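You operate a simulated robot arm through the tools that you are given. There is no shell and no other tool. Be economical: measure what you need, move in short steps, check, and stop when the job is done.

The job below is to be done with a simulated robot arm. You get a single attempt, and the scene is never put back.

JOB
Lay the grey tab in the track's mouth, run it down and let it through to the nest.
Fine: take it from the long rib; close the gate again and stop the track.

The check looks at the end state, three seconds after you hand in, the way a careful person would. Anything else that was tipped, shoved, dropped, spilled or broken makes it a failure.

ROBOT AND FRAMES
A 7-joint arm with a fingered hand on a trunk, on a base that drives. Base frame: it is fixed to the floor where the robot stands at the start and does not move with it; the origin is under the middle of the robot, x ahead of it, y to its left, z up. Readings come in m, rad, newtons and seconds.
Its first joint turns from -2.897 to 2.897 rad. Places, roughly: air jet knob [1.4, 0.1, 1.3]; arch latch [1.1, -0.1, 1.1]; bent blue tab (5x3x3 cm) [0.6, 0.2, 0.9]; black bowl toggle [1.2, -0.1, 0.9]; blue track toggle [1.2, -0.1, 0.9]; flap catch [0.7, 0.4, 1.1]; gate valve lever [1.3, -0.1, 0.9]; green lift toggle [0.4, 0.7, 0.8]; green tab (5x3x2 cm) [0.6, 0.1, 0.9]; ochre tab (5x3x2 cm) [0.6, 0.1, 0.9]; speed knob [1.1, 0, 1]; track [1.1, 0.1, 1.2]; track end stop [1.4, 0, 1.1]; track sensor [1.1, 0, 1.1]; width knob [1.3, 0, 1.1]. Payload 4 kg.
The TCP is the grasp point between the finger pads, 0.03 m short of the fingertips. In the tool frame z runs along the fingers and y along their closing line. The gripper opens to 0.104 m. The gripper's body begins 0.035 m behind the TCP. The gripper is a hand of 4 fingers: y runs from the thumb to the fingers, the wrist lies at [-0.015, -0.113, -0.19] in the tool frame, and closing takes about 1.5 s.
Orientation is that of the tool frame in the base frame, as a unit quaternion [w, x, y, z]. With the fingers straight down and the wrist toward the robot, the tool's x, y and z point along [0, 1, 0], [1, 0, 0] and [0, 0, -1] of the base frame.

CONTROLS
- The arm moves only by the tool arm_command. Its argument "plan" is a list of rows, each an object of numbers (a shift or turn left out is 0, a gripper value left out holds the last): "x", "y", "z": the shift along the base's x, y, z in cm; "ax", "ay", "az": the turn, a rotation vector about the base's x, y, z in rad; "fingers": the finger opening in cm, from 0 to 10.4. In form: [{"x": .., "y": .., "z": .., "ax": .., "ay": .., "az": .., "fingers": ..}, ...]. A call has 1 to 8 rows; each row shifts and turns the commanded pose from where the row before left it. A row lasts 0.2 s, in which the tool goes at most 0.05 m and 0.15 rad; a call with a longer step from one row to the next is refused whole, and so is a gripper value outside its range. Where a pose cannot be reached the arm comes as near as it can. A force on the tool above 90 N (or 10 N above the force at the start of the call, whichever is more), or a blocked arm, ends the call early, and 0.2 s more pass. Each finger travels about 0.153 m/s and halts on what it meets, pressing with about 33 N; the grip force reading is that of the motor and also rises with nothing between the fingers. The clock runs only during rows and for 0.2 s after the last one: add rows that do not move to give the fingers time. The reply holds the time, the measured pose of the TCP, the force on the tool along the base axes, the opening and the grip force, in the units named above and with some noise, with the torque about the TCP (base axes, N m) and any sound that the robot's microphone picked up, and new pictures: "show" is both (left out), scene, wrist or none.
- Cameras (640 x 400 px; columns grow to the right, rows downward): "scene" is now at [0.3488, 0.2199, 1.2589]; the picture's right is [0.17, -0.99, 0.00], its down [-0.29, -0.05, -0.96] and it looks along [0.94, 0.16, -0.29] (base axes); focal length 214 px, centre (320, 200). "wrist" rides on the gripper at [0.061, -0.092, -0.13] in the tool frame; the picture's right is [-0.81, 0.28, -0.52], its down [-0.53, -0.71, 0.46] and it looks along [-0.24, 0.64, 0.72] (tool axes); focal length 275 px, centre (320, 200). There is no depth. A picture from a camera that has moved, and an enlarged one, comes with that camera's place and axes in the base frame and with its lens. The place of the scene camera against the robot may be out by one fixed shift of up to 0.018 m in any direction.
- drive_base(legs): drives the robot by 1 to 6 legs, each [ahead, left, turn to the left] in m, m and rad, along the robot's own axes; the way and the turn of a leg run together, so that a leg with both is an arc; at most 1.5 m and 3.142 rad a leg. The arm and the cameras ride along, it lands a little off, and it stops where it bumps. It gives what a move gives, and a new picture of the scene camera.
- grasp_type(shape): the hand has 4 fingers and takes this shape, open, in about a second: jaw (thumb against the fingers, like two jaws); tri (thumb and two fingers); tip (a fingertip pinch); poke (one finger out to press); point (the index stretched); flat (the hand flat); cup (the hand cupped); fist (a fist). The gripper value then closes the fingers along that shape, each until it touches; the sizes above hold for jaw. It gives what a move gives, with no picture.
- head_to(pan, tilt): turns the head with the scene camera to pan (to the left, within 2.496 rad either way) and tilt (down, from -0.506 to 1.204), counted from straight ahead of the robot. It gives what a move gives, and a new picture of the scene camera.
- inspect(camera, box): a new picture of the part [left, top, right, bottom] of that camera's present view, enlarged. It takes no simulated time.
- finish_job(): hands the job in; it is judged then, once.

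Work in short steps. Places have to be worked out from the pictures, the camera data and where the tool is seen: move nearer, look again, correct. Check each grasp and each placing, and mend what went wrong. You have 120 turns and 260 pictures in all, those below and enlarged ones among them. Open the gripper and draw the arm clear of the work before you hand the job in, unless the task says otherwise; then end with one line.

The tools are called after "Call:" as name(argument=value, ...) on one line, values as JSON. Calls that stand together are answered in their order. arm_command: Moves the arm, as the interface text tells. Its arguments: {"type":"object","properties":{"plan":{"type":"array"},"show":{"type":"string","enum":["both","scene","wrist","none"]}},"required":["plan"]} The other tools are called the same way: grasp_type (shape) gives the hand a shape; drive_base (legs) drives the base; head_to (pan, tilt) turns the head that bears the scene camera; inspect (camera, box) takes an enlarged picture of a part of a camera's view; finish_job () hands the job in.

At the start:

```text
t: 0.0
ee_pos: [0.7339, 0.063, 1.3989]
ee_rot: [0.0, 0.707, 0.707, 0.0]
ft_force: [-0.2, -0.7, 0.4]
torque: [-0.02, 0.04, 0.0]
width: 0.1038
grip_force: 0.1
shape: jaw
robot x, y, heading: [-0.0001, 0.0002, 0.0]
head pan, tilt: [0.168, 0.295]
```

scene: 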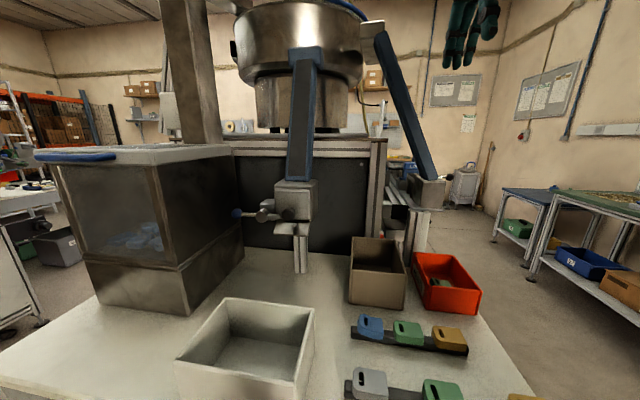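
wrist: 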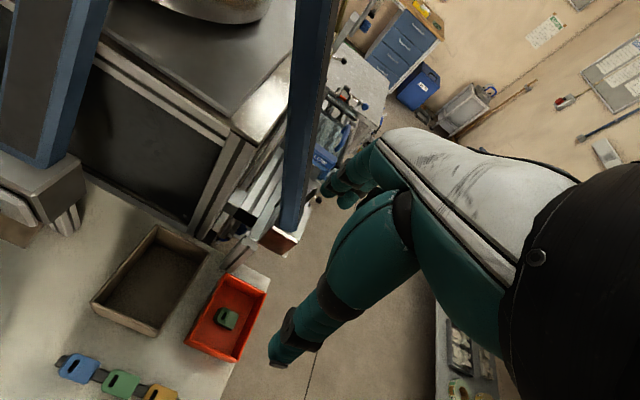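

I'll look closer at the scene: the two ribs with tabs, and the track with its fittings.

Call:
head_to(pan=0.0, tilt=0.7)

Call:
inspect(camera="wrist", box=[0, 100, 320, 400])

```text
t: 0.9
ee_pos: [0.7334, 0.0627, 1.3975]
ee_rot: [0.0, 0.707, 0.707, 0.0]
ft_force: [-0.9, 0.1, 0.6]
torque: [-0.01, 0.0, 0.01]
width: 0.1035
grip_force: 0.0
shape: jaw
robot x, y, heading: [-0.0019, -0.0004, -0.002]
head pan, tilt: [0.0, 0.7]
camera scene: at [0.3417, 0.2043, 1.2223], right [0.0, -1.0, 0.0], down [-0.64, 0.0, -0.77], along [0.77, 0.0, -0.64], focal length 214 px, centre (320, 200)
```

scene: 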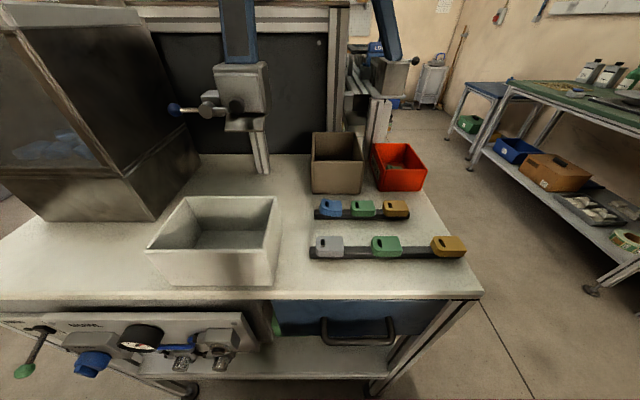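

```text
1.33 times, centred on (160, 250) of wrist
camera zoom: at [0.6426, 0.1228, 1.529], right [0.28, -0.81, 0.52], down [-0.71, -0.53, -0.46], along [0.64, -0.24, -0.72], focal length 367 px, centre (533, 133)
```

zoom: 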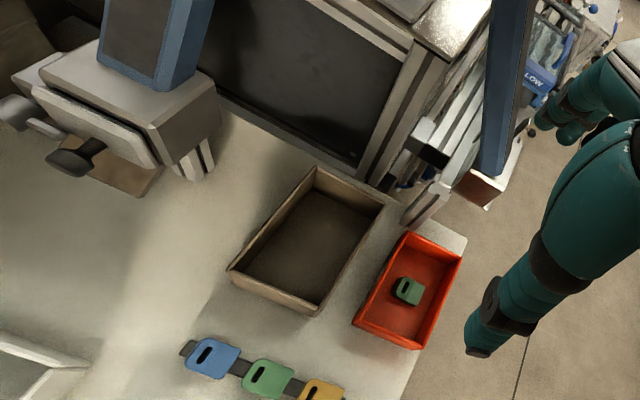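

The long rib is the near one (grey, green, ochre). The track is behind the right blue post, so I'll look right to check the aisle before driving round for a survey, and pull the hand back a bit.

Call:
arm_command(plan=[{"x": -5}, {"x": -5}, {"x": -5}, {"x": -5}, {"x": -5}], show="none")

Call:
head_to(pan=-0.9, tilt=0.5)

```text
t: 2.1
ee_pos: [0.4854, 0.0638, 1.3984]
ee_rot: [0.0, 0.707, 0.707, 0.0]
ft_force: [1.5, 0.2, 0.4]
torque: [0.0, 0.04, -0.04]
width: 0.1041
grip_force: 0.2
shape: jaw
robot x, y, heading: [-0.0004, 0.0019, 0.004]
head pan, tilt: [0.0, 0.7]
```

```text
t: 3.3
ee_pos: [0.4855, 0.064, 1.3993]
ee_rot: [0.0, 0.707, 0.707, 0.0]
ft_force: [-1.3, -0.6, 0.6]
torque: [0.01, 0.0, -0.02]
width: 0.1038
grip_force: 0.1
shape: jaw
robot x, y, heading: [-0.0026, 0.0029, -0.001]
head pan, tilt: [-0.901, 0.499]
camera scene: at [0.3132, 0.133, 1.2399], right [-0.78, -0.62, 0.0], down [-0.3, 0.38, -0.88], along [0.55, -0.69, -0.48], focal length 214 px, centre (320, 200)
```

scene: 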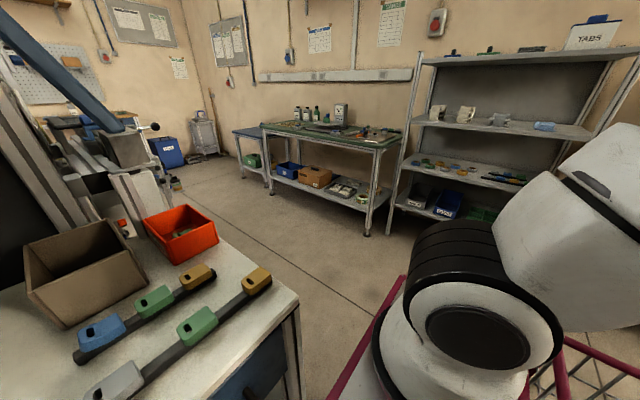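

Aisle is clear, but there's a red rail at the lower right, so I'll look there before driving.

Call:
head_to(pan=-1.5, tilt=0.8)

Call:
head_to(pan=-2.2, tilt=0.6)

```text
t: 4.3
ee_pos: [0.4857, 0.0635, 1.3998]
ee_rot: [0.0, 0.708, 0.707, 0.001]
ft_force: [0.3, 0.0, -0.4]
torque: [-0.03, 0.01, 0.01]
width: 0.1037
grip_force: 0.1
shape: jaw
robot x, y, heading: [0.0013, 0.0019, -0.002]
head pan, tilt: [-1.499, 0.799]
camera scene: at [0.2625, 0.1238, 1.214], right [-1.0, -0.07, 0.0], down [-0.05, 0.71, -0.7], along [0.05, -0.7, -0.72], focal length 214 px, centre (320, 200)
```

scene: 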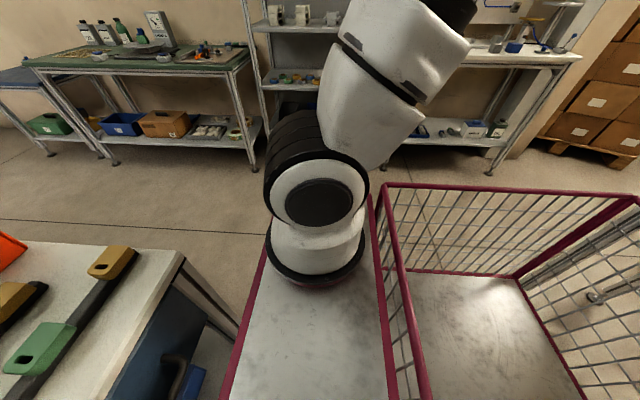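

```text
t: 5.3
ee_pos: [0.4859, 0.0639, 1.3985]
ee_rot: [0.0, 0.707, 0.707, 0.001]
ft_force: [-0.3, -0.4, -0.2]
torque: [0.02, 0.02, -0.02]
width: 0.1038
grip_force: 0.0
shape: jaw
robot x, y, heading: [-0.0003, 0.0002, 0.002]
head pan, tilt: [-2.201, 0.6]
camera scene: at [0.2047, 0.1328, 1.2309], right [-0.81, 0.59, 0.0], down [0.33, 0.46, -0.82], along [-0.49, -0.67, -0.57], focal length 214 px, centre (320, 200)
```

scene: 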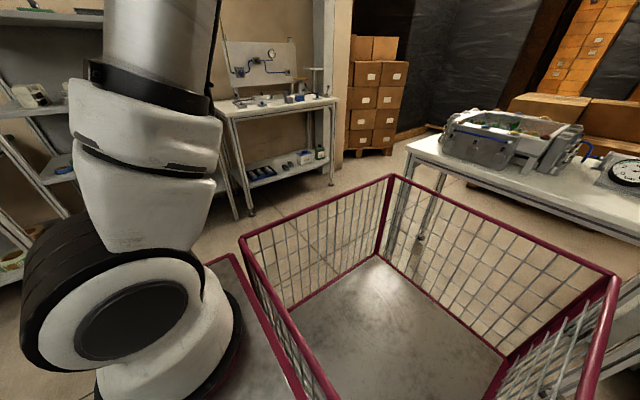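

The robot is a ~0.8 m wide cart with a cage; the base can strafe. I'll strafe right and go ahead alongside the bench's right edge to view the track.

Call:
drive_base(legs=[[0, -0.66, 0]])

Call:
head_to(pan=0.45, tilt=0.25)

```text
t: 9.0
ee_pos: [0.4881, -0.5934, 1.3987]
ee_rot: [0.0, 0.705, 0.709, 0.0]
ft_force: [0.2, 0.4, -0.5]
torque: [-0.03, -0.01, -0.04]
width: 0.1038
grip_force: 0.0
shape: jaw
robot x, y, heading: [0.0021, -0.6667, 0.008]
head pan, tilt: [-2.201, 0.6]
camera scene: at [0.2066, -0.5278, 1.2309], right [-0.81, 0.58, 0.0], down [0.33, 0.46, -0.83], along [-0.48, -0.67, -0.56], focal length 214 px, centre (320, 200)
```

scene: 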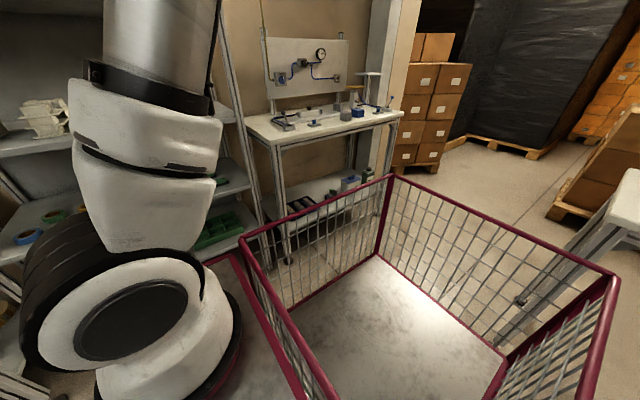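

```text
t: 11.4
ee_pos: [0.4884, -0.5943, 1.3991]
ee_rot: [-0.001, 0.704, 0.711, 0.0]
ft_force: [0.3, 1.3, -0.1]
torque: [0.0, 0.0, 0.03]
width: 0.1039
grip_force: 0.0
shape: jaw
robot x, y, heading: [0.0028, -0.6648, 0.011]
head pan, tilt: [0.45, 0.25]
camera scene: at [0.3417, -0.4145, 1.2631], right [0.44, -0.9, 0.0], down [-0.22, -0.11, -0.97], along [0.87, 0.43, -0.25], focal length 214 px, centre (320, 200)
```

scene: 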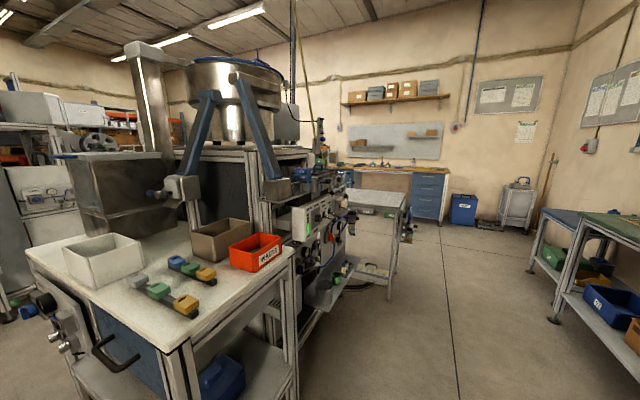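

I can see the machine's right face with toggles and the track; enlarging.

Call:
inspect(camera="scene", box=[230, 120, 430, 320])

Call:
inspect(camera="scene", box=[280, 140, 360, 220])

```text
2.00 times, centred on (330, 220) of scene
camera zoom: at [0.3417, -0.4145, 1.2631], right [0.44, -0.9, 0.0], down [-0.22, -0.11, -0.97], along [0.87, 0.43, -0.25], focal length 429 px, centre (300, 160)
```

zoom: 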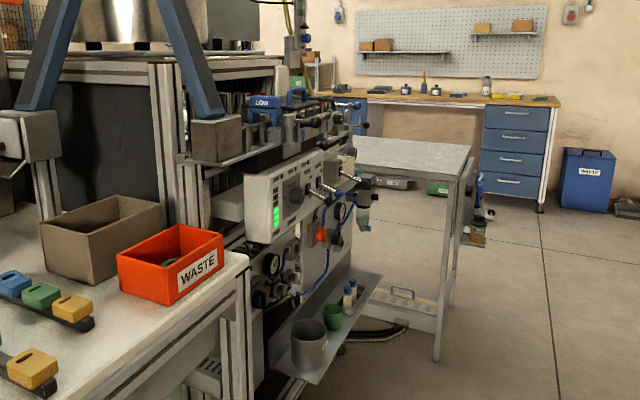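

```text
5.00 times, centred on (320, 180) of scene
camera zoom: at [0.3417, -0.4145, 1.2631], right [0.44, -0.9, 0.0], down [-0.22, -0.11, -0.97], along [0.87, 0.43, -0.25], focal length 1072 px, centre (320, 300)
```

zoom: 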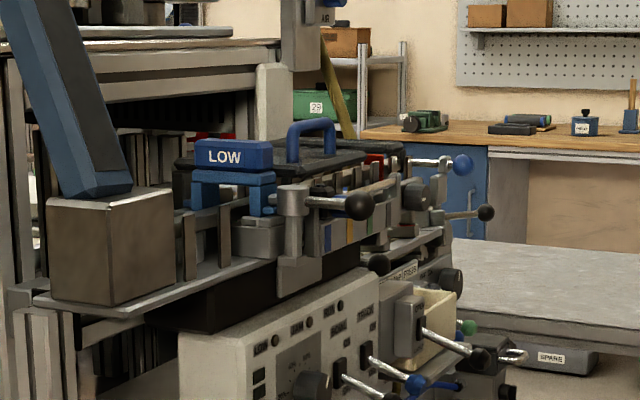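

Nothing protrudes beyond y≈-0.15, so I'll drive ahead ~0.85 m and look left at the track.

Call:
drive_base(legs=[[0, -0.05, -0.01], [0.9, 0, 0]])

Call:
head_to(pan=1.4, tilt=0.3)

```text
t: 16.6
ee_pos: [1.3819, -0.648, 1.3977]
ee_rot: [0.0, 0.707, 0.707, 0.001]
ft_force: [0.6, 0.3, 0.3]
torque: [0.0, 0.0, 0.0]
width: 0.1038
grip_force: 0.1
shape: jaw
robot x, y, heading: [0.8931, -0.7141, 0.003]
head pan, tilt: [0.45, 0.25]
camera scene: at [1.2364, -0.4667, 1.2631], right [0.44, -0.9, 0.0], down [-0.22, -0.11, -0.97], along [0.87, 0.42, -0.25], focal length 214 px, centre (320, 200)
```

scene: 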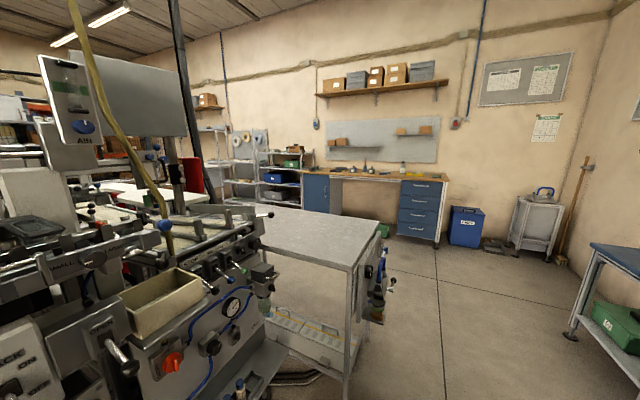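

```text
t: 17.8
ee_pos: [1.381, -0.6477, 1.3993]
ee_rot: [0.0, 0.706, 0.708, 0.0]
ft_force: [-0.1, 1.0, 0.3]
torque: [0.04, -0.02, -0.04]
width: 0.1036
grip_force: 0.1
shape: jaw
robot x, y, heading: [0.8954, -0.7107, -0.006]
head pan, tilt: [1.4, 0.3]
camera scene: at [1.1682, -0.4155, 1.2584], right [0.99, -0.17, 0.0], down [-0.05, -0.29, -0.96], along [0.16, 0.94, -0.3], focal length 214 px, centre (320, 200)
```

scene: 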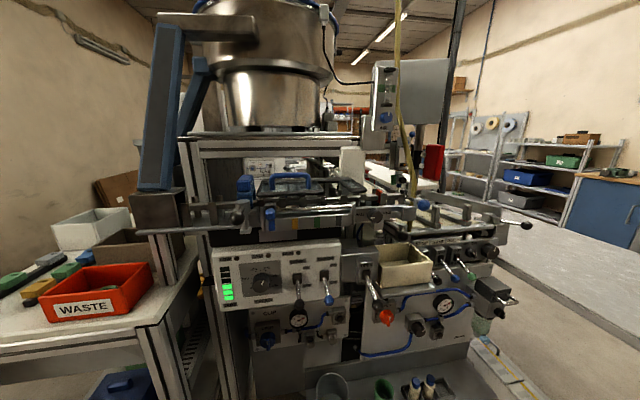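

Now a clear view of the machine face. I'll enlarge several parts.

Call:
inspect(camera="scene", box=[200, 155, 360, 255])

Call:
inspect(camera="scene", box=[200, 235, 360, 335])

Call:
inspect(camera="scene", box=[340, 180, 540, 305])

Call:
inspect(camera="scene", box=[340, 280, 540, 400])

```text
4.00 times, centred on (280, 205) of scene
camera zoom: at [1.1682, -0.4155, 1.2584], right [0.99, -0.17, 0.0], down [-0.05, -0.29, -0.96], along [0.16, 0.94, -0.3], focal length 858 px, centre (480, 180)
```

zoom: 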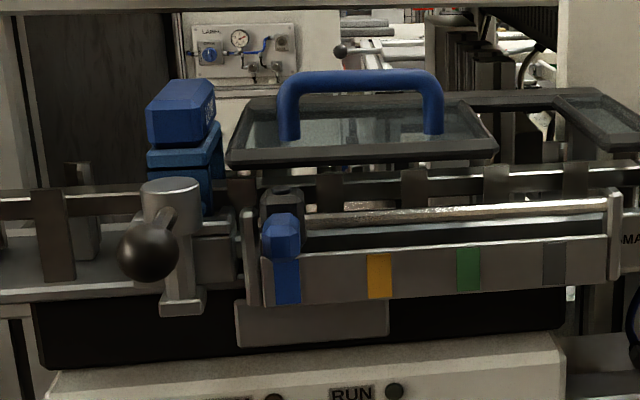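

```text
4.00 times, centred on (280, 285) of scene
camera zoom: at [1.1682, -0.4155, 1.2584], right [0.99, -0.17, 0.0], down [-0.05, -0.29, -0.96], along [0.16, 0.94, -0.3], focal length 858 px, centre (480, -140)
```

zoom: 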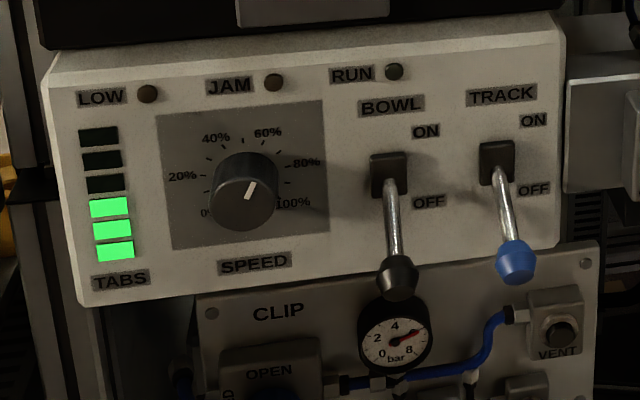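

```text
3.20 times, centred on (440, 242) of scene
camera zoom: at [1.1682, -0.4155, 1.2584], right [0.99, -0.17, 0.0], down [-0.05, -0.29, -0.96], along [0.16, 0.94, -0.3], focal length 686 px, centre (-64, 64)
```

zoom: 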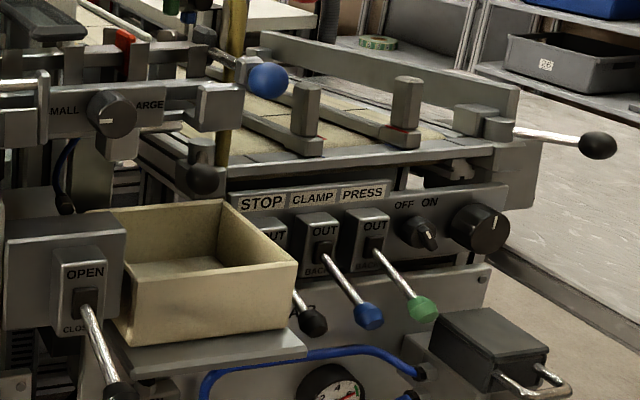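

```text
3.20 times, centred on (440, 340) of scene
camera zoom: at [1.1682, -0.4155, 1.2584], right [0.99, -0.17, 0.0], down [-0.05, -0.29, -0.96], along [0.16, 0.94, -0.3], focal length 686 px, centre (-64, -248)
```

zoom: 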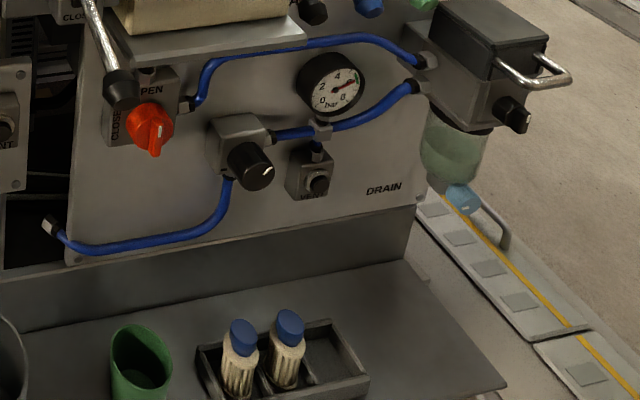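

The panel shows TRACK toggle (down = OFF), gate lever (OPEN/CLOSE), width knob, LOW sensor, colour strip. I need a top view, so I'll rotate the hand by +90° about z and bring it over toward the track, keeping high.

Call:
arm_command(plan=[{"x": -2, "y": 2, "z": 1, "az": 0.15}, {"x": -2, "y": 2, "z": 1, "az": 0.15}, {"x": -2, "y": 2, "z": 1, "az": 0.15}, {"x": -2, "y": 2, "z": 1, "az": 0.15}, {"x": -2, "y": 2, "z": 1, "az": 0.15}, {"x": -2, "y": 2, "z": 1, "az": 0.15}, {"x": -2, "y": 2, "az": 0.15}, {"x": -2, "y": 2, "az": 0.15}], show="none")

Call:
arm_command(plan=[{"x": -2, "y": 3, "az": 0.15}, {"x": -2, "y": 3, "az": 0.15}, {"y": 3, "az": 0.07}, {"y": 3}, {"y": 3}, {}], show="both")

```text
t: 19.6
ee_pos: [1.2213, -0.4892, 1.4586]
ee_rot: [0.0, 0.182, 0.983, 0.0]
ft_force: [-0.5, -0.6, -0.1]
torque: [0.04, -0.02, 0.02]
width: 0.1039
grip_force: 0.1
shape: jaw
robot x, y, heading: [0.8924, -0.7121, 0.0]
head pan, tilt: [1.4, 0.3]
```

```text
t: 21.0
ee_pos: [1.1819, -0.3393, 1.4591]
ee_rot: [0.0, -0.001, 1.0, 0.0]
ft_force: [0.6, -0.2, 0.7]
torque: [0.01, -0.02, -0.02]
width: 0.104
grip_force: 0.0
shape: jaw
robot x, y, heading: [0.8952, -0.7096, -0.004]
head pan, tilt: [1.4, 0.3]
camera scene: at [1.1681, -0.4154, 1.2584], right [0.99, -0.17, 0.0], down [-0.05, -0.29, -0.96], along [0.16, 0.94, -0.3], focal length 214 px, centre (320, 200)
camera wrist: at [1.1201, -0.4317, 1.5903], right [0.81, 0.27, 0.52], down [0.53, -0.71, -0.46], along [0.24, 0.64, -0.72], focal length 275 px, centre (320, 200)
```

scene: 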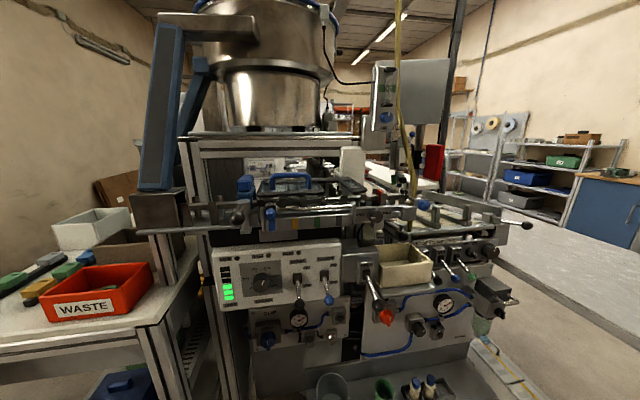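
wrist: 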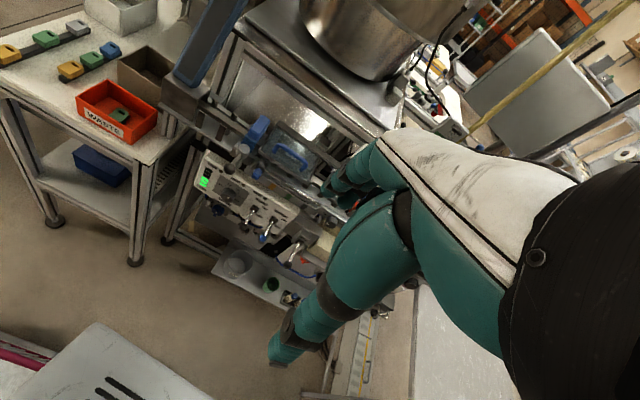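

The wrist view shows the track around (290,165); enlarging.

Call:
inspect(camera="wrist", box=[180, 90, 380, 250])

Call:
arm_command(plan=[{"y": 4, "x": 2, "z": 2}, {"y": 4, "x": 2, "z": 2}, {"y": 4, "x": 2, "z": 1}, {"y": 4, "x": 2}, {}], show="wrist")

```text
2.50 times, centred on (280, 170) of wrist
camera zoom: at [1.1201, -0.4317, 1.5903], right [0.81, 0.27, 0.52], down [0.53, -0.71, -0.46], along [0.24, 0.64, -0.72], focal length 688 px, centre (420, 275)
```

zoom: 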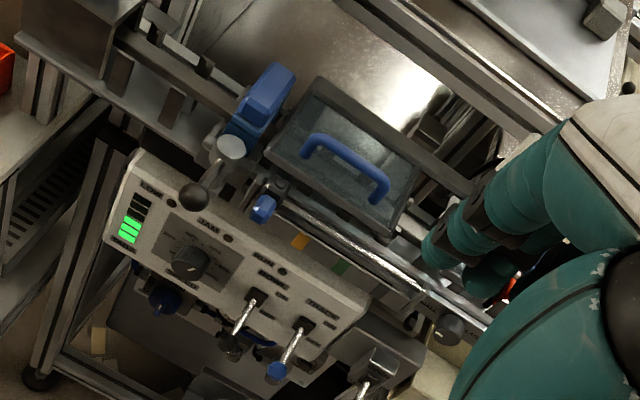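

```text
t: 22.2
ee_pos: [1.2443, -0.2176, 1.4827]
ee_rot: [0.0, 0.0, 1.0, 0.0]
ft_force: [-0.1, -0.3, 0.0]
torque: [-0.01, 0.03, -0.02]
width: 0.1038
grip_force: 0.1
shape: jaw
out of reach, approached as far as the arm can: row 3, 4
robot x, y, heading: [0.8934, -0.7128, 0.004]
head pan, tilt: [1.4, 0.3]
camera wrist: at [1.1848, -0.31, 1.6135], right [0.81, 0.27, 0.52], down [0.53, -0.71, -0.46], along [0.24, 0.64, -0.72], focal length 275 px, centre (320, 200)
```

wrist: 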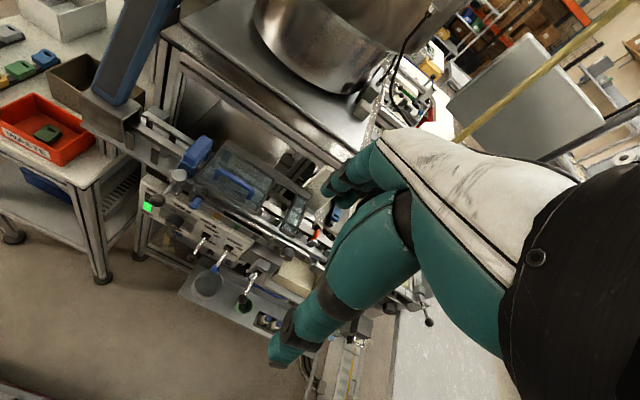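

Better angle; enlarge the track here, and also the right part past the hand.

Call:
inspect(camera="wrist", box=[120, 100, 280, 200])

Call:
inspect(camera="wrist", box=[220, 160, 380, 280])

```text
4.00 times, centred on (200, 150) of wrist
camera zoom: at [1.1848, -0.31, 1.6135], right [0.81, 0.27, 0.52], down [0.53, -0.71, -0.46], along [0.24, 0.64, -0.72], focal length 1101 px, centre (800, 400)
```

zoom: 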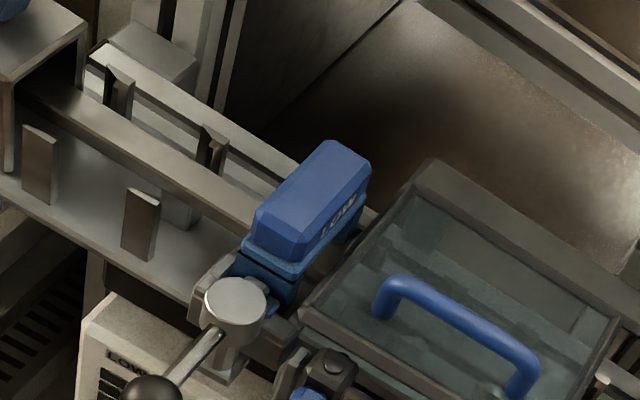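

```text
3.33 times, centred on (300, 220) of wrist
camera zoom: at [1.1848, -0.31, 1.6135], right [0.81, 0.27, 0.52], down [0.53, -0.71, -0.46], along [0.24, 0.64, -0.72], focal length 918 px, centre (387, 133)
```

zoom: 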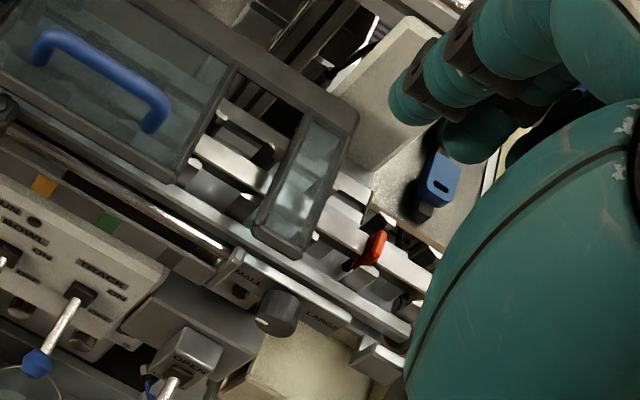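

The track is a rail running +x from the box at the blue leg, under the LOW arch and a glass cover, to a red piece (gate). I'll bring the wrist camera nearer to the rail's left (mouth) end.

Call:
arm_command(plan=[{"x": -2, "y": 3, "z": -3.5}, {"x": -2, "y": 3, "z": -3.5}, {"x": -2, "y": 3, "z": -3.5}, {"x": -2, "y": 3, "z": -3.5}, {"x": -1, "y": 2, "z": -3.5}, {}], show="wrist")

Call:
inspect(camera="wrist", box=[0, 50, 320, 250])

```text
refused: row 1 steps farther than a row can; nothing moved
```

```text
2.00 times, centred on (160, 150) of wrist
camera zoom: at [1.1848, -0.31, 1.6135], right [0.81, 0.27, 0.52], down [0.53, -0.71, -0.46], along [0.24, 0.64, -0.72], focal length 551 px, centre (640, 300)
```

zoom: 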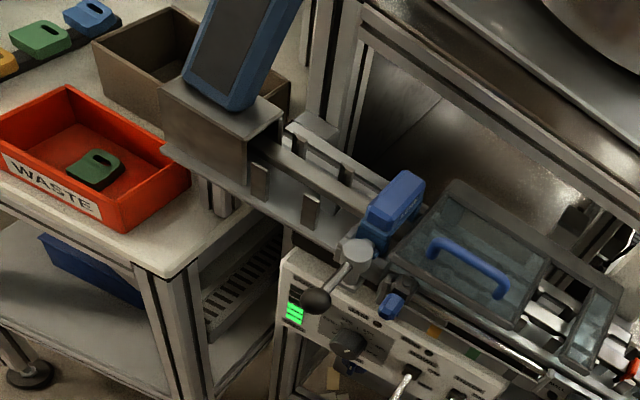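

Row was slightly too long (5.02 cm); resend with smaller steps.

Call:
arm_command(plan=[{"x": -2, "y": 2, "z": -3}, {"x": -2, "y": 2, "z": -3}, {"x": -2, "y": 2, "z": -3}, {"x": -2, "y": 2, "z": -3}, {"x": -1, "y": 2, "z": -3}, {"y": 1, "z": -3}, {}], show="wrist")

Call:
inspect(camera="wrist", box=[0, 50, 320, 250])

```text
t: 23.8
ee_pos: [1.157, -0.1046, 1.3036]
ee_rot: [0.0, 0.0, 1.0, 0.001]
ft_force: [0.3, -0.1, 0.8]
torque: [0.01, -0.05, 0.01]
width: 0.1036
grip_force: 0.0
shape: jaw
robot x, y, heading: [0.8946, -0.7153, 0.005]
head pan, tilt: [1.4, 0.3]
camera wrist: at [1.0951, -0.1976, 1.4338], right [0.81, 0.27, 0.52], down [0.53, -0.71, -0.46], along [0.24, 0.64, -0.72], focal length 275 px, centre (320, 200)
```

wrist: 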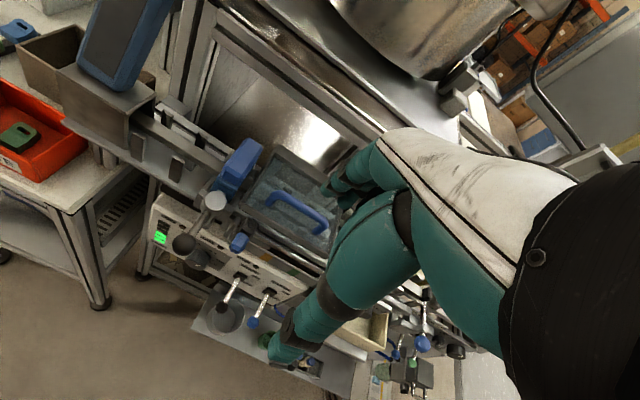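

```text
2.00 times, centred on (160, 150) of wrist
camera zoom: at [1.0951, -0.1976, 1.4338], right [0.81, 0.27, 0.52], down [0.53, -0.71, -0.46], along [0.24, 0.64, -0.72], focal length 551 px, centre (640, 300)
```

zoom: 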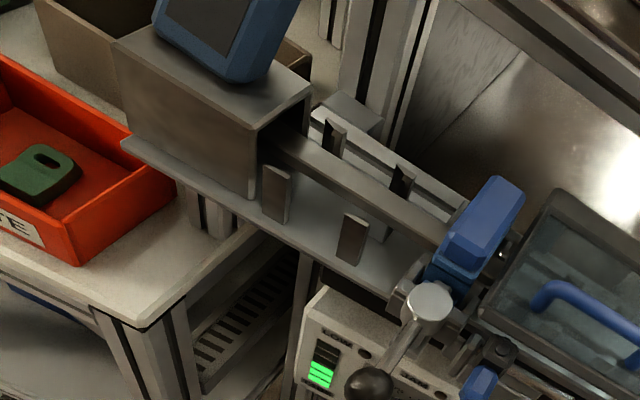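

The open rail section left of the LOW arch (with guide posts) looks like the mouth. Next I'll pull the hand back, drive 0.3 m ahead and look at the gate and nest end.

Call:
arm_command(plan=[{"y": -4, "z": 2}, {"y": -4, "z": 2}, {"y": -4, "z": 2}, {"y": -4, "z": 2}, {"y": -4, "z": 2}, {"y": -4}], show="none")

Call:
drive_base(legs=[[0.3, 0, 0]])

Call:
head_to(pan=1.5, tilt=0.35)

Call:
inspect(camera="scene", box=[220, 140, 380, 240])

```text
t: 25.2
ee_pos: [1.157, -0.3473, 1.4013]
ee_rot: [-0.001, 0.001, 1.0, -0.001]
ft_force: [0.3, -0.3, -1.0]
torque: [-0.02, 0.05, -0.01]
width: 0.1038
grip_force: 0.1
shape: jaw
robot x, y, heading: [0.8917, -0.7112, 0.006]
head pan, tilt: [1.4, 0.3]
```

```text
t: 27.3
ee_pos: [1.4605, -0.3479, 1.4026]
ee_rot: [0.0, 0.002, 1.0, 0.0]
ft_force: [0.1, -0.3, 0.7]
torque: [0.0, 0.01, 0.05]
width: 0.1038
grip_force: 0.0
shape: jaw
robot x, y, heading: [1.1979, -0.712, 0.003]
head pan, tilt: [1.4, 0.3]
camera scene: at [1.471, -0.416, 1.2584], right [0.99, -0.17, 0.0], down [-0.05, -0.29, -0.96], along [0.16, 0.94, -0.3], focal length 214 px, centre (320, 200)
```

scene: 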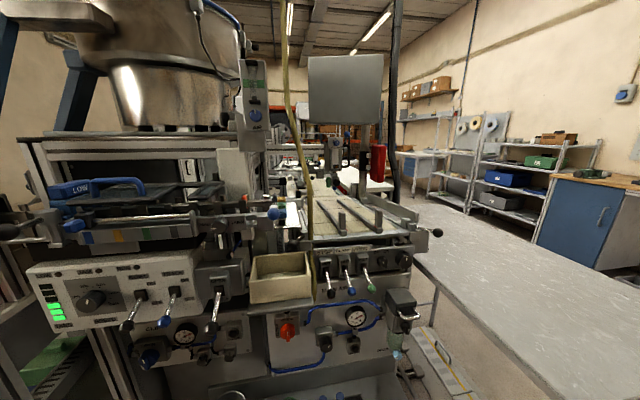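

```text
t: 27.9
ee_pos: [1.4607, -0.3489, 1.4021]
ee_rot: [0.001, 0.002, 1.0, 0.0]
ft_force: [-0.2, 0.6, 0.1]
torque: [0.01, -0.01, -0.01]
width: 0.1039
grip_force: 0.0
shape: jaw
robot x, y, heading: [1.1979, -0.7121, 0.0]
head pan, tilt: [1.499, 0.351]
camera scene: at [1.4618, -0.4152, 1.2537], right [1.0, -0.07, 0.0], down [-0.03, -0.34, -0.94], along [0.07, 0.94, -0.34], focal length 214 px, centre (320, 200)
```

scene: 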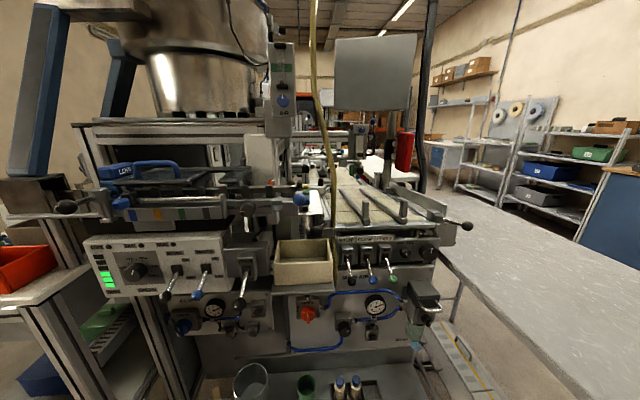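

```text
4.00 times, centred on (300, 190) of scene
camera zoom: at [1.4618, -0.4152, 1.2537], right [1.0, -0.07, 0.0], down [-0.03, -0.34, -0.94], along [0.07, 0.94, -0.34], focal length 858 px, centre (400, 240)
```

zoom: 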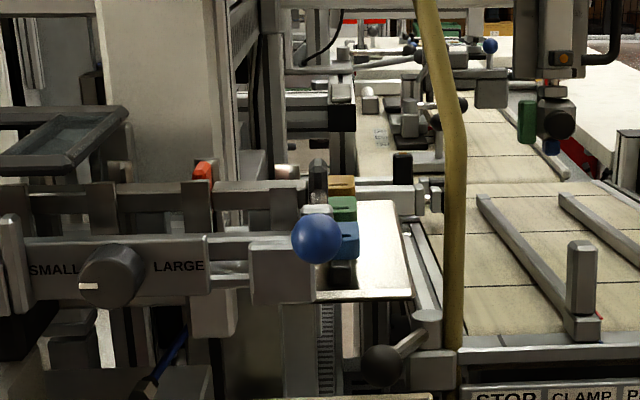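

Near the end stop (blue ball) there are coloured pieces. I'll use the wrist camera to look from above at the end.

Call:
arm_command(plan=[{"x": 1, "y": 4, "z": -1}, {"x": 1, "y": 4, "z": -1}, {"x": 1, "y": 4, "z": -1}, {"x": 1, "y": 4, "z": -1}, {"y": 3, "z": -1}, {}], show="wrist")

Call:
inspect(camera="wrist", box=[140, 80, 340, 220])

```text
t: 29.4
ee_pos: [1.497, -0.1578, 1.3509]
ee_rot: [0.0, 0.002, 1.0, 0.0]
ft_force: [-0.5, -0.8, -0.6]
torque: [-0.02, -0.01, 0.05]
width: 0.104
grip_force: 0.0
shape: jaw
robot x, y, heading: [1.197, -0.7101, -0.004]
head pan, tilt: [1.499, 0.351]
camera wrist: at [1.4364, -0.2509, 1.4824], right [0.81, 0.27, 0.52], down [0.53, -0.71, -0.46], along [0.25, 0.64, -0.72], focal length 275 px, centre (320, 200)
```

wrist: 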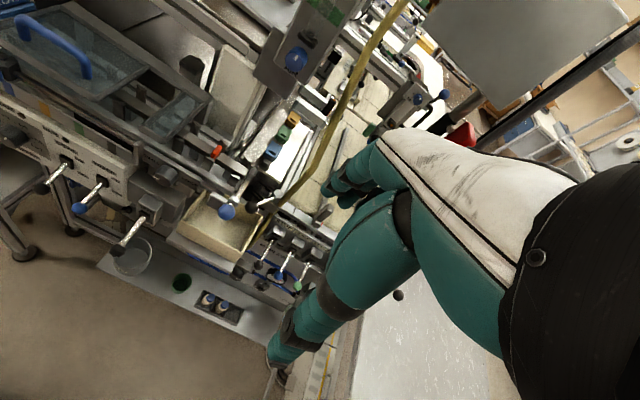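

```text
2.86 times, centred on (240, 150) of wrist
camera zoom: at [1.4364, -0.2509, 1.4824], right [0.81, 0.27, 0.52], down [0.53, -0.71, -0.46], along [0.25, 0.64, -0.72], focal length 786 px, centre (549, 343)
```

zoom: 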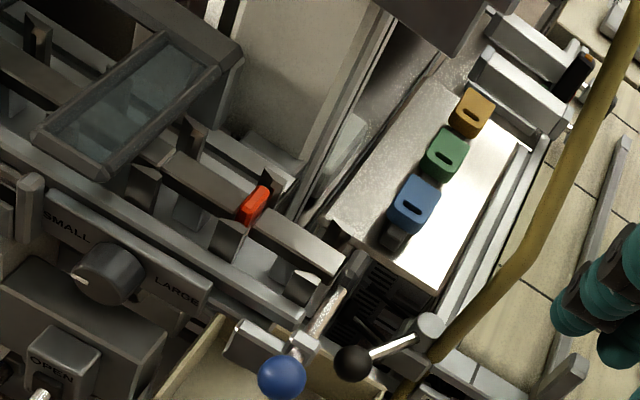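

Closer view needed of the rail's end, gate and nest.

Call:
inspect(camera="wrist", box=[180, 110, 280, 190])

Call:
inspect(camera="wrist", box=[150, 110, 230, 170])

Call:
inspect(camera="scene", box=[250, 160, 350, 225])

```text
5.00 times, centred on (230, 150) of wrist
camera zoom: at [1.4364, -0.2509, 1.4824], right [0.81, 0.27, 0.52], down [0.53, -0.71, -0.46], along [0.25, 0.64, -0.72], focal length 1376 px, centre (770, 450)
```

zoom: 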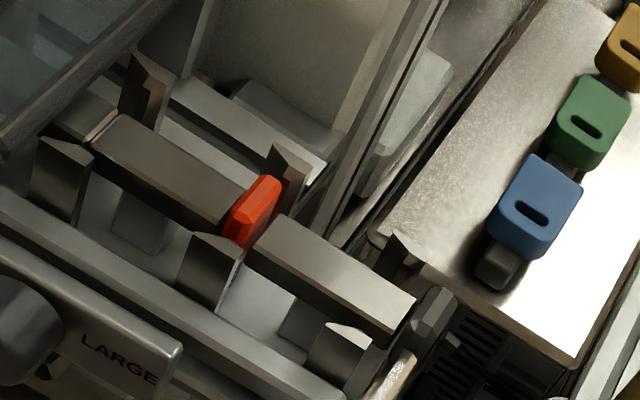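

```text
6.67 times, centred on (190, 140) of wrist
camera zoom: at [1.4364, -0.2509, 1.4824], right [0.81, 0.27, 0.52], down [0.53, -0.71, -0.46], along [0.25, 0.64, -0.72], focal length 1835 px, centre (1187, 600)
```

zoom: 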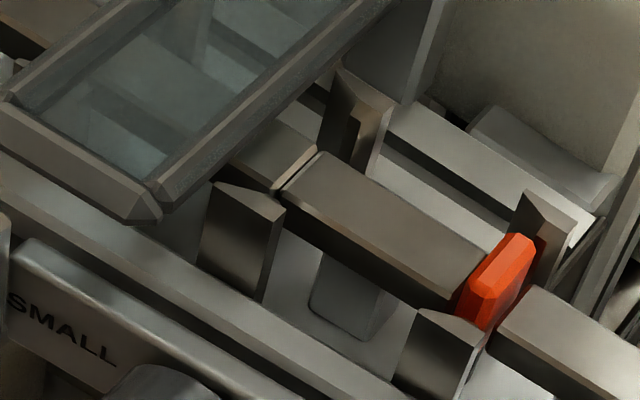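

```text
6.15 times, centred on (300, 192) of scene
camera zoom: at [1.4617, -0.4151, 1.2536], right [1.0, -0.07, 0.0], down [-0.03, -0.34, -0.94], along [0.07, 0.94, -0.34], focal length 1320 px, centre (443, 246)
```

zoom: 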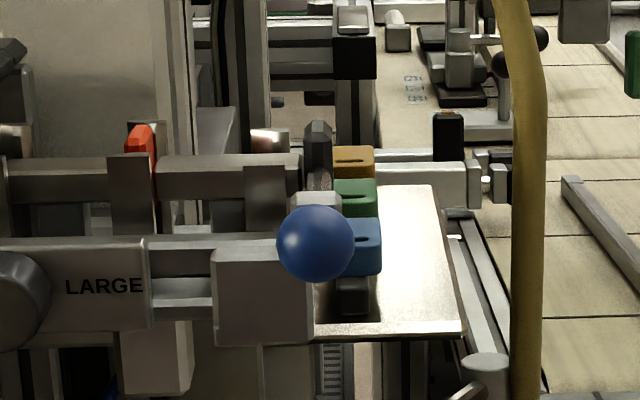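

Gate is the red pin in the rail gap; beyond it the last rail section with the end stop (blue ball) — the nest. Now I'll retract the hand, turn it back, and return to the rack for the grey tab.

Call:
arm_command(plan=[{"y": -4, "z": 1}, {"y": -4, "z": 1}, {"y": -4, "z": 1}, {"y": -4, "z": 1}, {"y": -4, "az": -0.15}, {"y": -4, "az": -0.15}, {"y": -4, "az": -0.15}, {"y": -4, "az": -0.15}], show="none")

Call:
arm_command(plan=[{"y": -3, "x": 2.5, "az": -0.15}, {"y": -3, "x": 2.5, "az": -0.15}, {"y": -3, "x": 2.5, "az": -0.15}, {"y": -3, "x": 2, "az": -0.15}, {"y": -3, "x": 2, "az": -0.15}, {"az": -0.15, "x": 2}, {"az": -0.07, "x": 2}], show="none")

Call:
drive_base(legs=[[-1.21, 0, 0], [0, 0.71, 0]])

Call:
head_to(pan=0.0, tilt=0.8)

Call:
inspect(camera="scene", box=[280, 160, 480, 285])

```text
t: 31.1
ee_pos: [1.4979, -0.4795, 1.3907]
ee_rot: [0.0, 0.298, 0.955, 0.0]
ft_force: [0.2, 0.8, 0.4]
torque: [0.01, -0.02, 0.03]
width: 0.104
grip_force: 0.0
shape: jaw
robot x, y, heading: [1.2026, -0.7083, 0.001]
head pan, tilt: [1.499, 0.351]
```

```text
t: 32.8
ee_pos: [1.6541, -0.628, 1.3911]
ee_rot: [-0.001, 0.708, 0.706, 0.0]
ft_force: [0.1, -0.1, 1.4]
torque: [-0.01, -0.02, 0.0]
width: 0.1042
grip_force: 0.1
shape: jaw
robot x, y, heading: [1.2001, -0.7099, 0.001]
head pan, tilt: [1.499, 0.351]
```

```text
t: 42.4
ee_pos: [0.448, 0.0789, 1.3908]
ee_rot: [0.0, 0.711, 0.704, 0.0]
ft_force: [-0.9, 0.5, 0.2]
torque: [-0.03, 0.02, 0.0]
width: 0.1038
grip_force: 0.0
shape: jaw
robot x, y, heading: [-0.0094, -0.0035, -0.008]
head pan, tilt: [1.499, 0.351]
camera scene: at [0.2561, 0.2931, 1.2536], right [1.0, -0.08, 0.0], down [-0.03, -0.34, -0.94], along [0.08, 0.94, -0.34], focal length 214 px, centre (320, 200)
```

scene: 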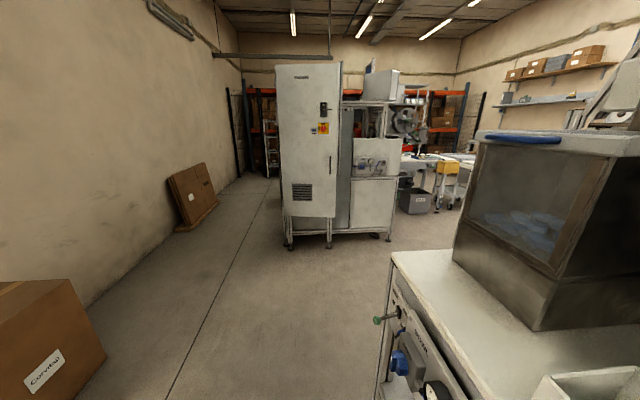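

```text
t: 44.0
ee_pos: [0.4476, 0.0805, 1.3905]
ee_rot: [0.0, 0.71, 0.704, 0.001]
ft_force: [0.1, -0.7, -0.6]
torque: [-0.01, -0.01, 0.02]
width: 0.1039
grip_force: 0.0
shape: jaw
robot x, y, heading: [-0.0105, -0.0013, -0.004]
head pan, tilt: [0.0, 0.799]
camera scene: at [0.3293, 0.1996, 1.214], right [-0.01, -1.0, 0.0], down [-0.72, 0.01, -0.7], along [0.7, -0.01, -0.72], focal length 214 px, centre (320, 200)
```

scene: 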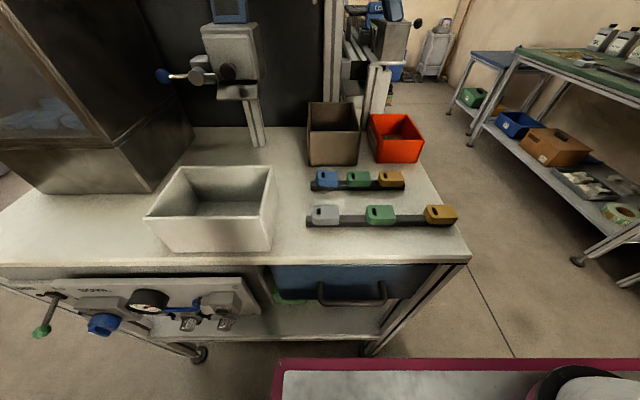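

```text
3.20 times, centred on (380, 222) of scene
camera zoom: at [0.3293, 0.1996, 1.214], right [-0.01, -1.0, 0.0], down [-0.72, 0.01, -0.7], along [0.7, -0.01, -0.72], focal length 686 px, centre (128, 128)
```

zoom: 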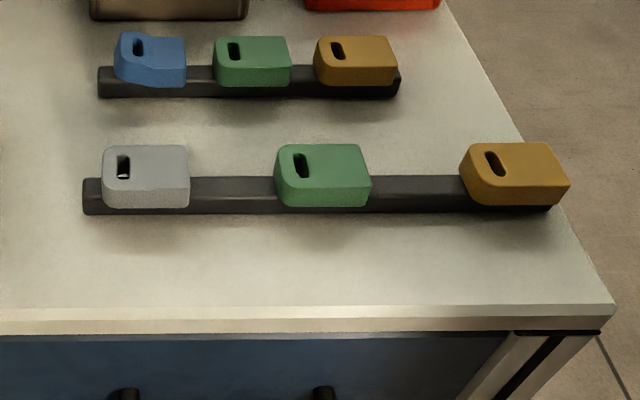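

Tabs sit astride the rib with long axis along the rib; the slot/rounded end is at +y. Grey tab is at about (0.61,0.185,0.89). I'll move above it in home orientation.

Call:
arm_command(plan=[{"x": 3, "y": 2, "z": -3}, {"x": 3, "y": 2, "z": -3}, {"x": 3, "y": 2, "z": -3}, {"x": 3, "y": 2, "z": -3}, {"x": 3, "y": 2, "z": -3}, {"z": -5}, {"z": -5}, {"z": -5}], show="none")

Call:
arm_command(plan=[{"z": -3}, {}], show="both")

```text
t: 45.8
ee_pos: [0.5981, 0.1793, 1.0889]
ee_rot: [0.0, 0.71, 0.704, 0.002]
ft_force: [-1.0, -0.4, 0.7]
torque: [-0.03, -0.04, 0.0]
width: 0.1039
grip_force: 0.1
shape: jaw
robot x, y, heading: [-0.0132, 0.0004, -0.01]
head pan, tilt: [0.0, 0.799]
```

```text
t: 46.4
ee_pos: [0.5985, 0.1799, 1.0585]
ee_rot: [-0.001, 0.711, 0.704, 0.0]
ft_force: [0.2, -0.3, -0.1]
torque: [0.0, -0.01, 0.0]
width: 0.1039
grip_force: 0.1
shape: jaw
robot x, y, heading: [-0.0107, -0.0011, -0.008]
head pan, tilt: [0.0, 0.799]
camera scene: at [0.3293, 0.1996, 1.214], right [-0.01, -1.0, 0.0], down [-0.72, 0.01, -0.7], along [0.7, -0.01, -0.72], focal length 214 px, centre (320, 200)
camera wrist: at [0.5071, 0.2401, 1.189], right [0.27, -0.81, 0.52], down [-0.72, -0.53, -0.46], along [0.64, -0.25, -0.72], focal length 275 px, centre (320, 200)
```

scene: 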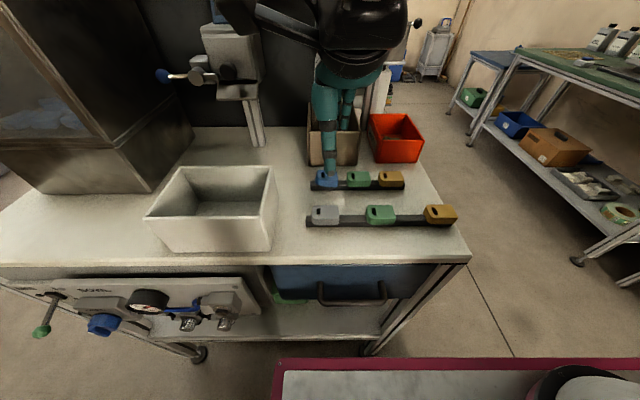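
wrist: 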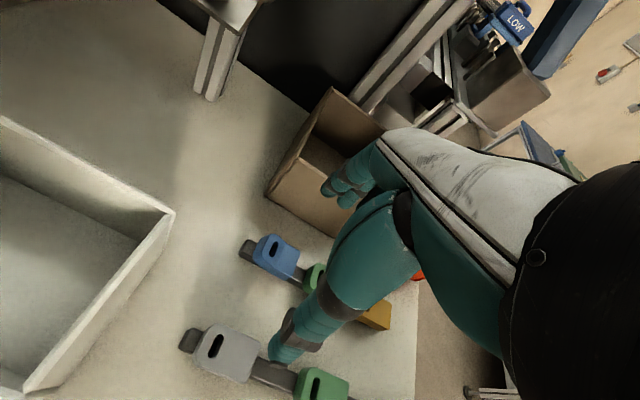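

Triangulating scene and wrist rays puts the grey tab's top at about (0.536, 0.188, 0.97) — higher and nearer than I assumed. Enlarging both to refine before moving.

Call:
inspect(camera="wrist", box=[160, 300, 320, 400])

Call:
inspect(camera="scene", box=[290, 170, 370, 240])

```text
4.00 times, centred on (240, 350) of wrist
camera zoom: at [0.5071, 0.2401, 1.189], right [0.27, -0.81, 0.52], down [-0.72, -0.53, -0.46], along [0.64, -0.25, -0.72], focal length 1101 px, centre (640, -400)
```

zoom: 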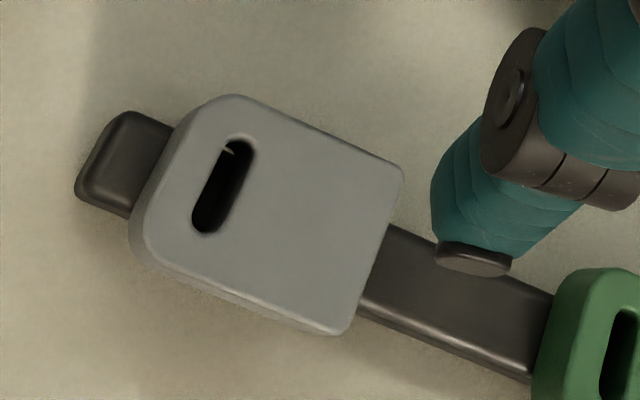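

```text
5.71 times, centred on (330, 205) of scene
camera zoom: at [0.3293, 0.1996, 1.214], right [-0.01, -1.0, 0.0], down [-0.72, 0.01, -0.7], along [0.7, -0.01, -0.72], focal length 1226 px, centre (263, 171)
```

zoom: 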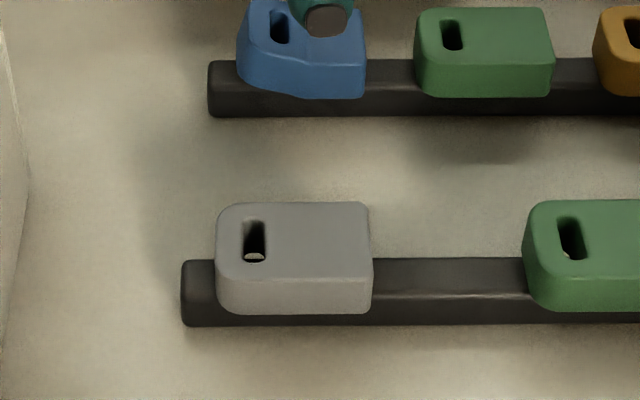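

Scene and wrist disagree a few cm, so I'll triangulate with the wrist camera alone: shift back 10 cm in x and look again.

Call:
arm_command(plan=[{"x": -5}, {"x": -5}, {"y": 4}, {}], show="none")

Call:
inspect(camera="wrist", box=[160, 200, 480, 400])

Call:
inspect(camera="scene", box=[240, 120, 400, 240])

```text
t: 47.4
ee_pos: [0.4965, 0.2174, 1.0583]
ee_rot: [-0.001, 0.711, 0.703, 0.0]
ft_force: [-0.8, 0.0, -0.4]
torque: [-0.04, 0.01, 0.02]
width: 0.1038
grip_force: 0.0
shape: jaw
robot x, y, heading: [-0.0145, -0.0001, -0.007]
head pan, tilt: [0.0, 0.799]
```

```text
2.00 times, centred on (320, 300) of wrist
camera zoom: at [0.4058, 0.2785, 1.1898], right [0.27, -0.81, 0.52], down [-0.72, -0.53, -0.46], along [0.64, -0.25, -0.72], focal length 551 px, centre (320, 0)
```

zoom: 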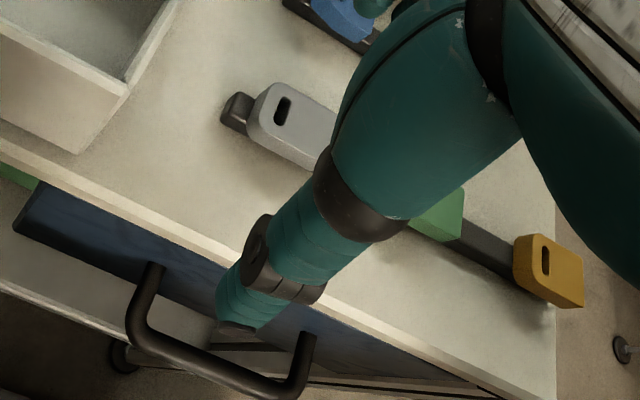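

```text
3.33 times, centred on (320, 180) of scene
camera zoom: at [0.3293, 0.1995, 1.214], right [-0.01, -1.0, 0.0], down [-0.72, 0.01, -0.7], along [0.7, -0.01, -0.72], focal length 715 px, centre (320, 267)
```

zoom: 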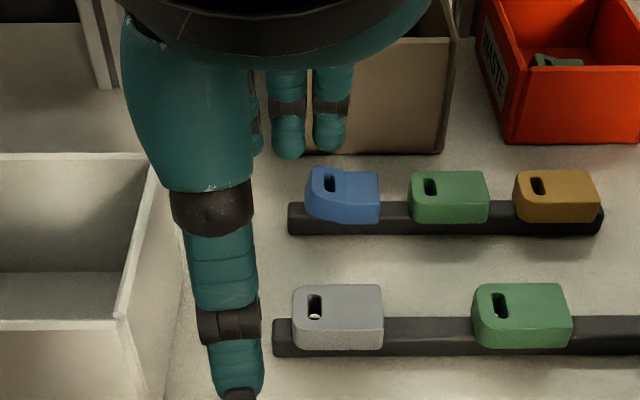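

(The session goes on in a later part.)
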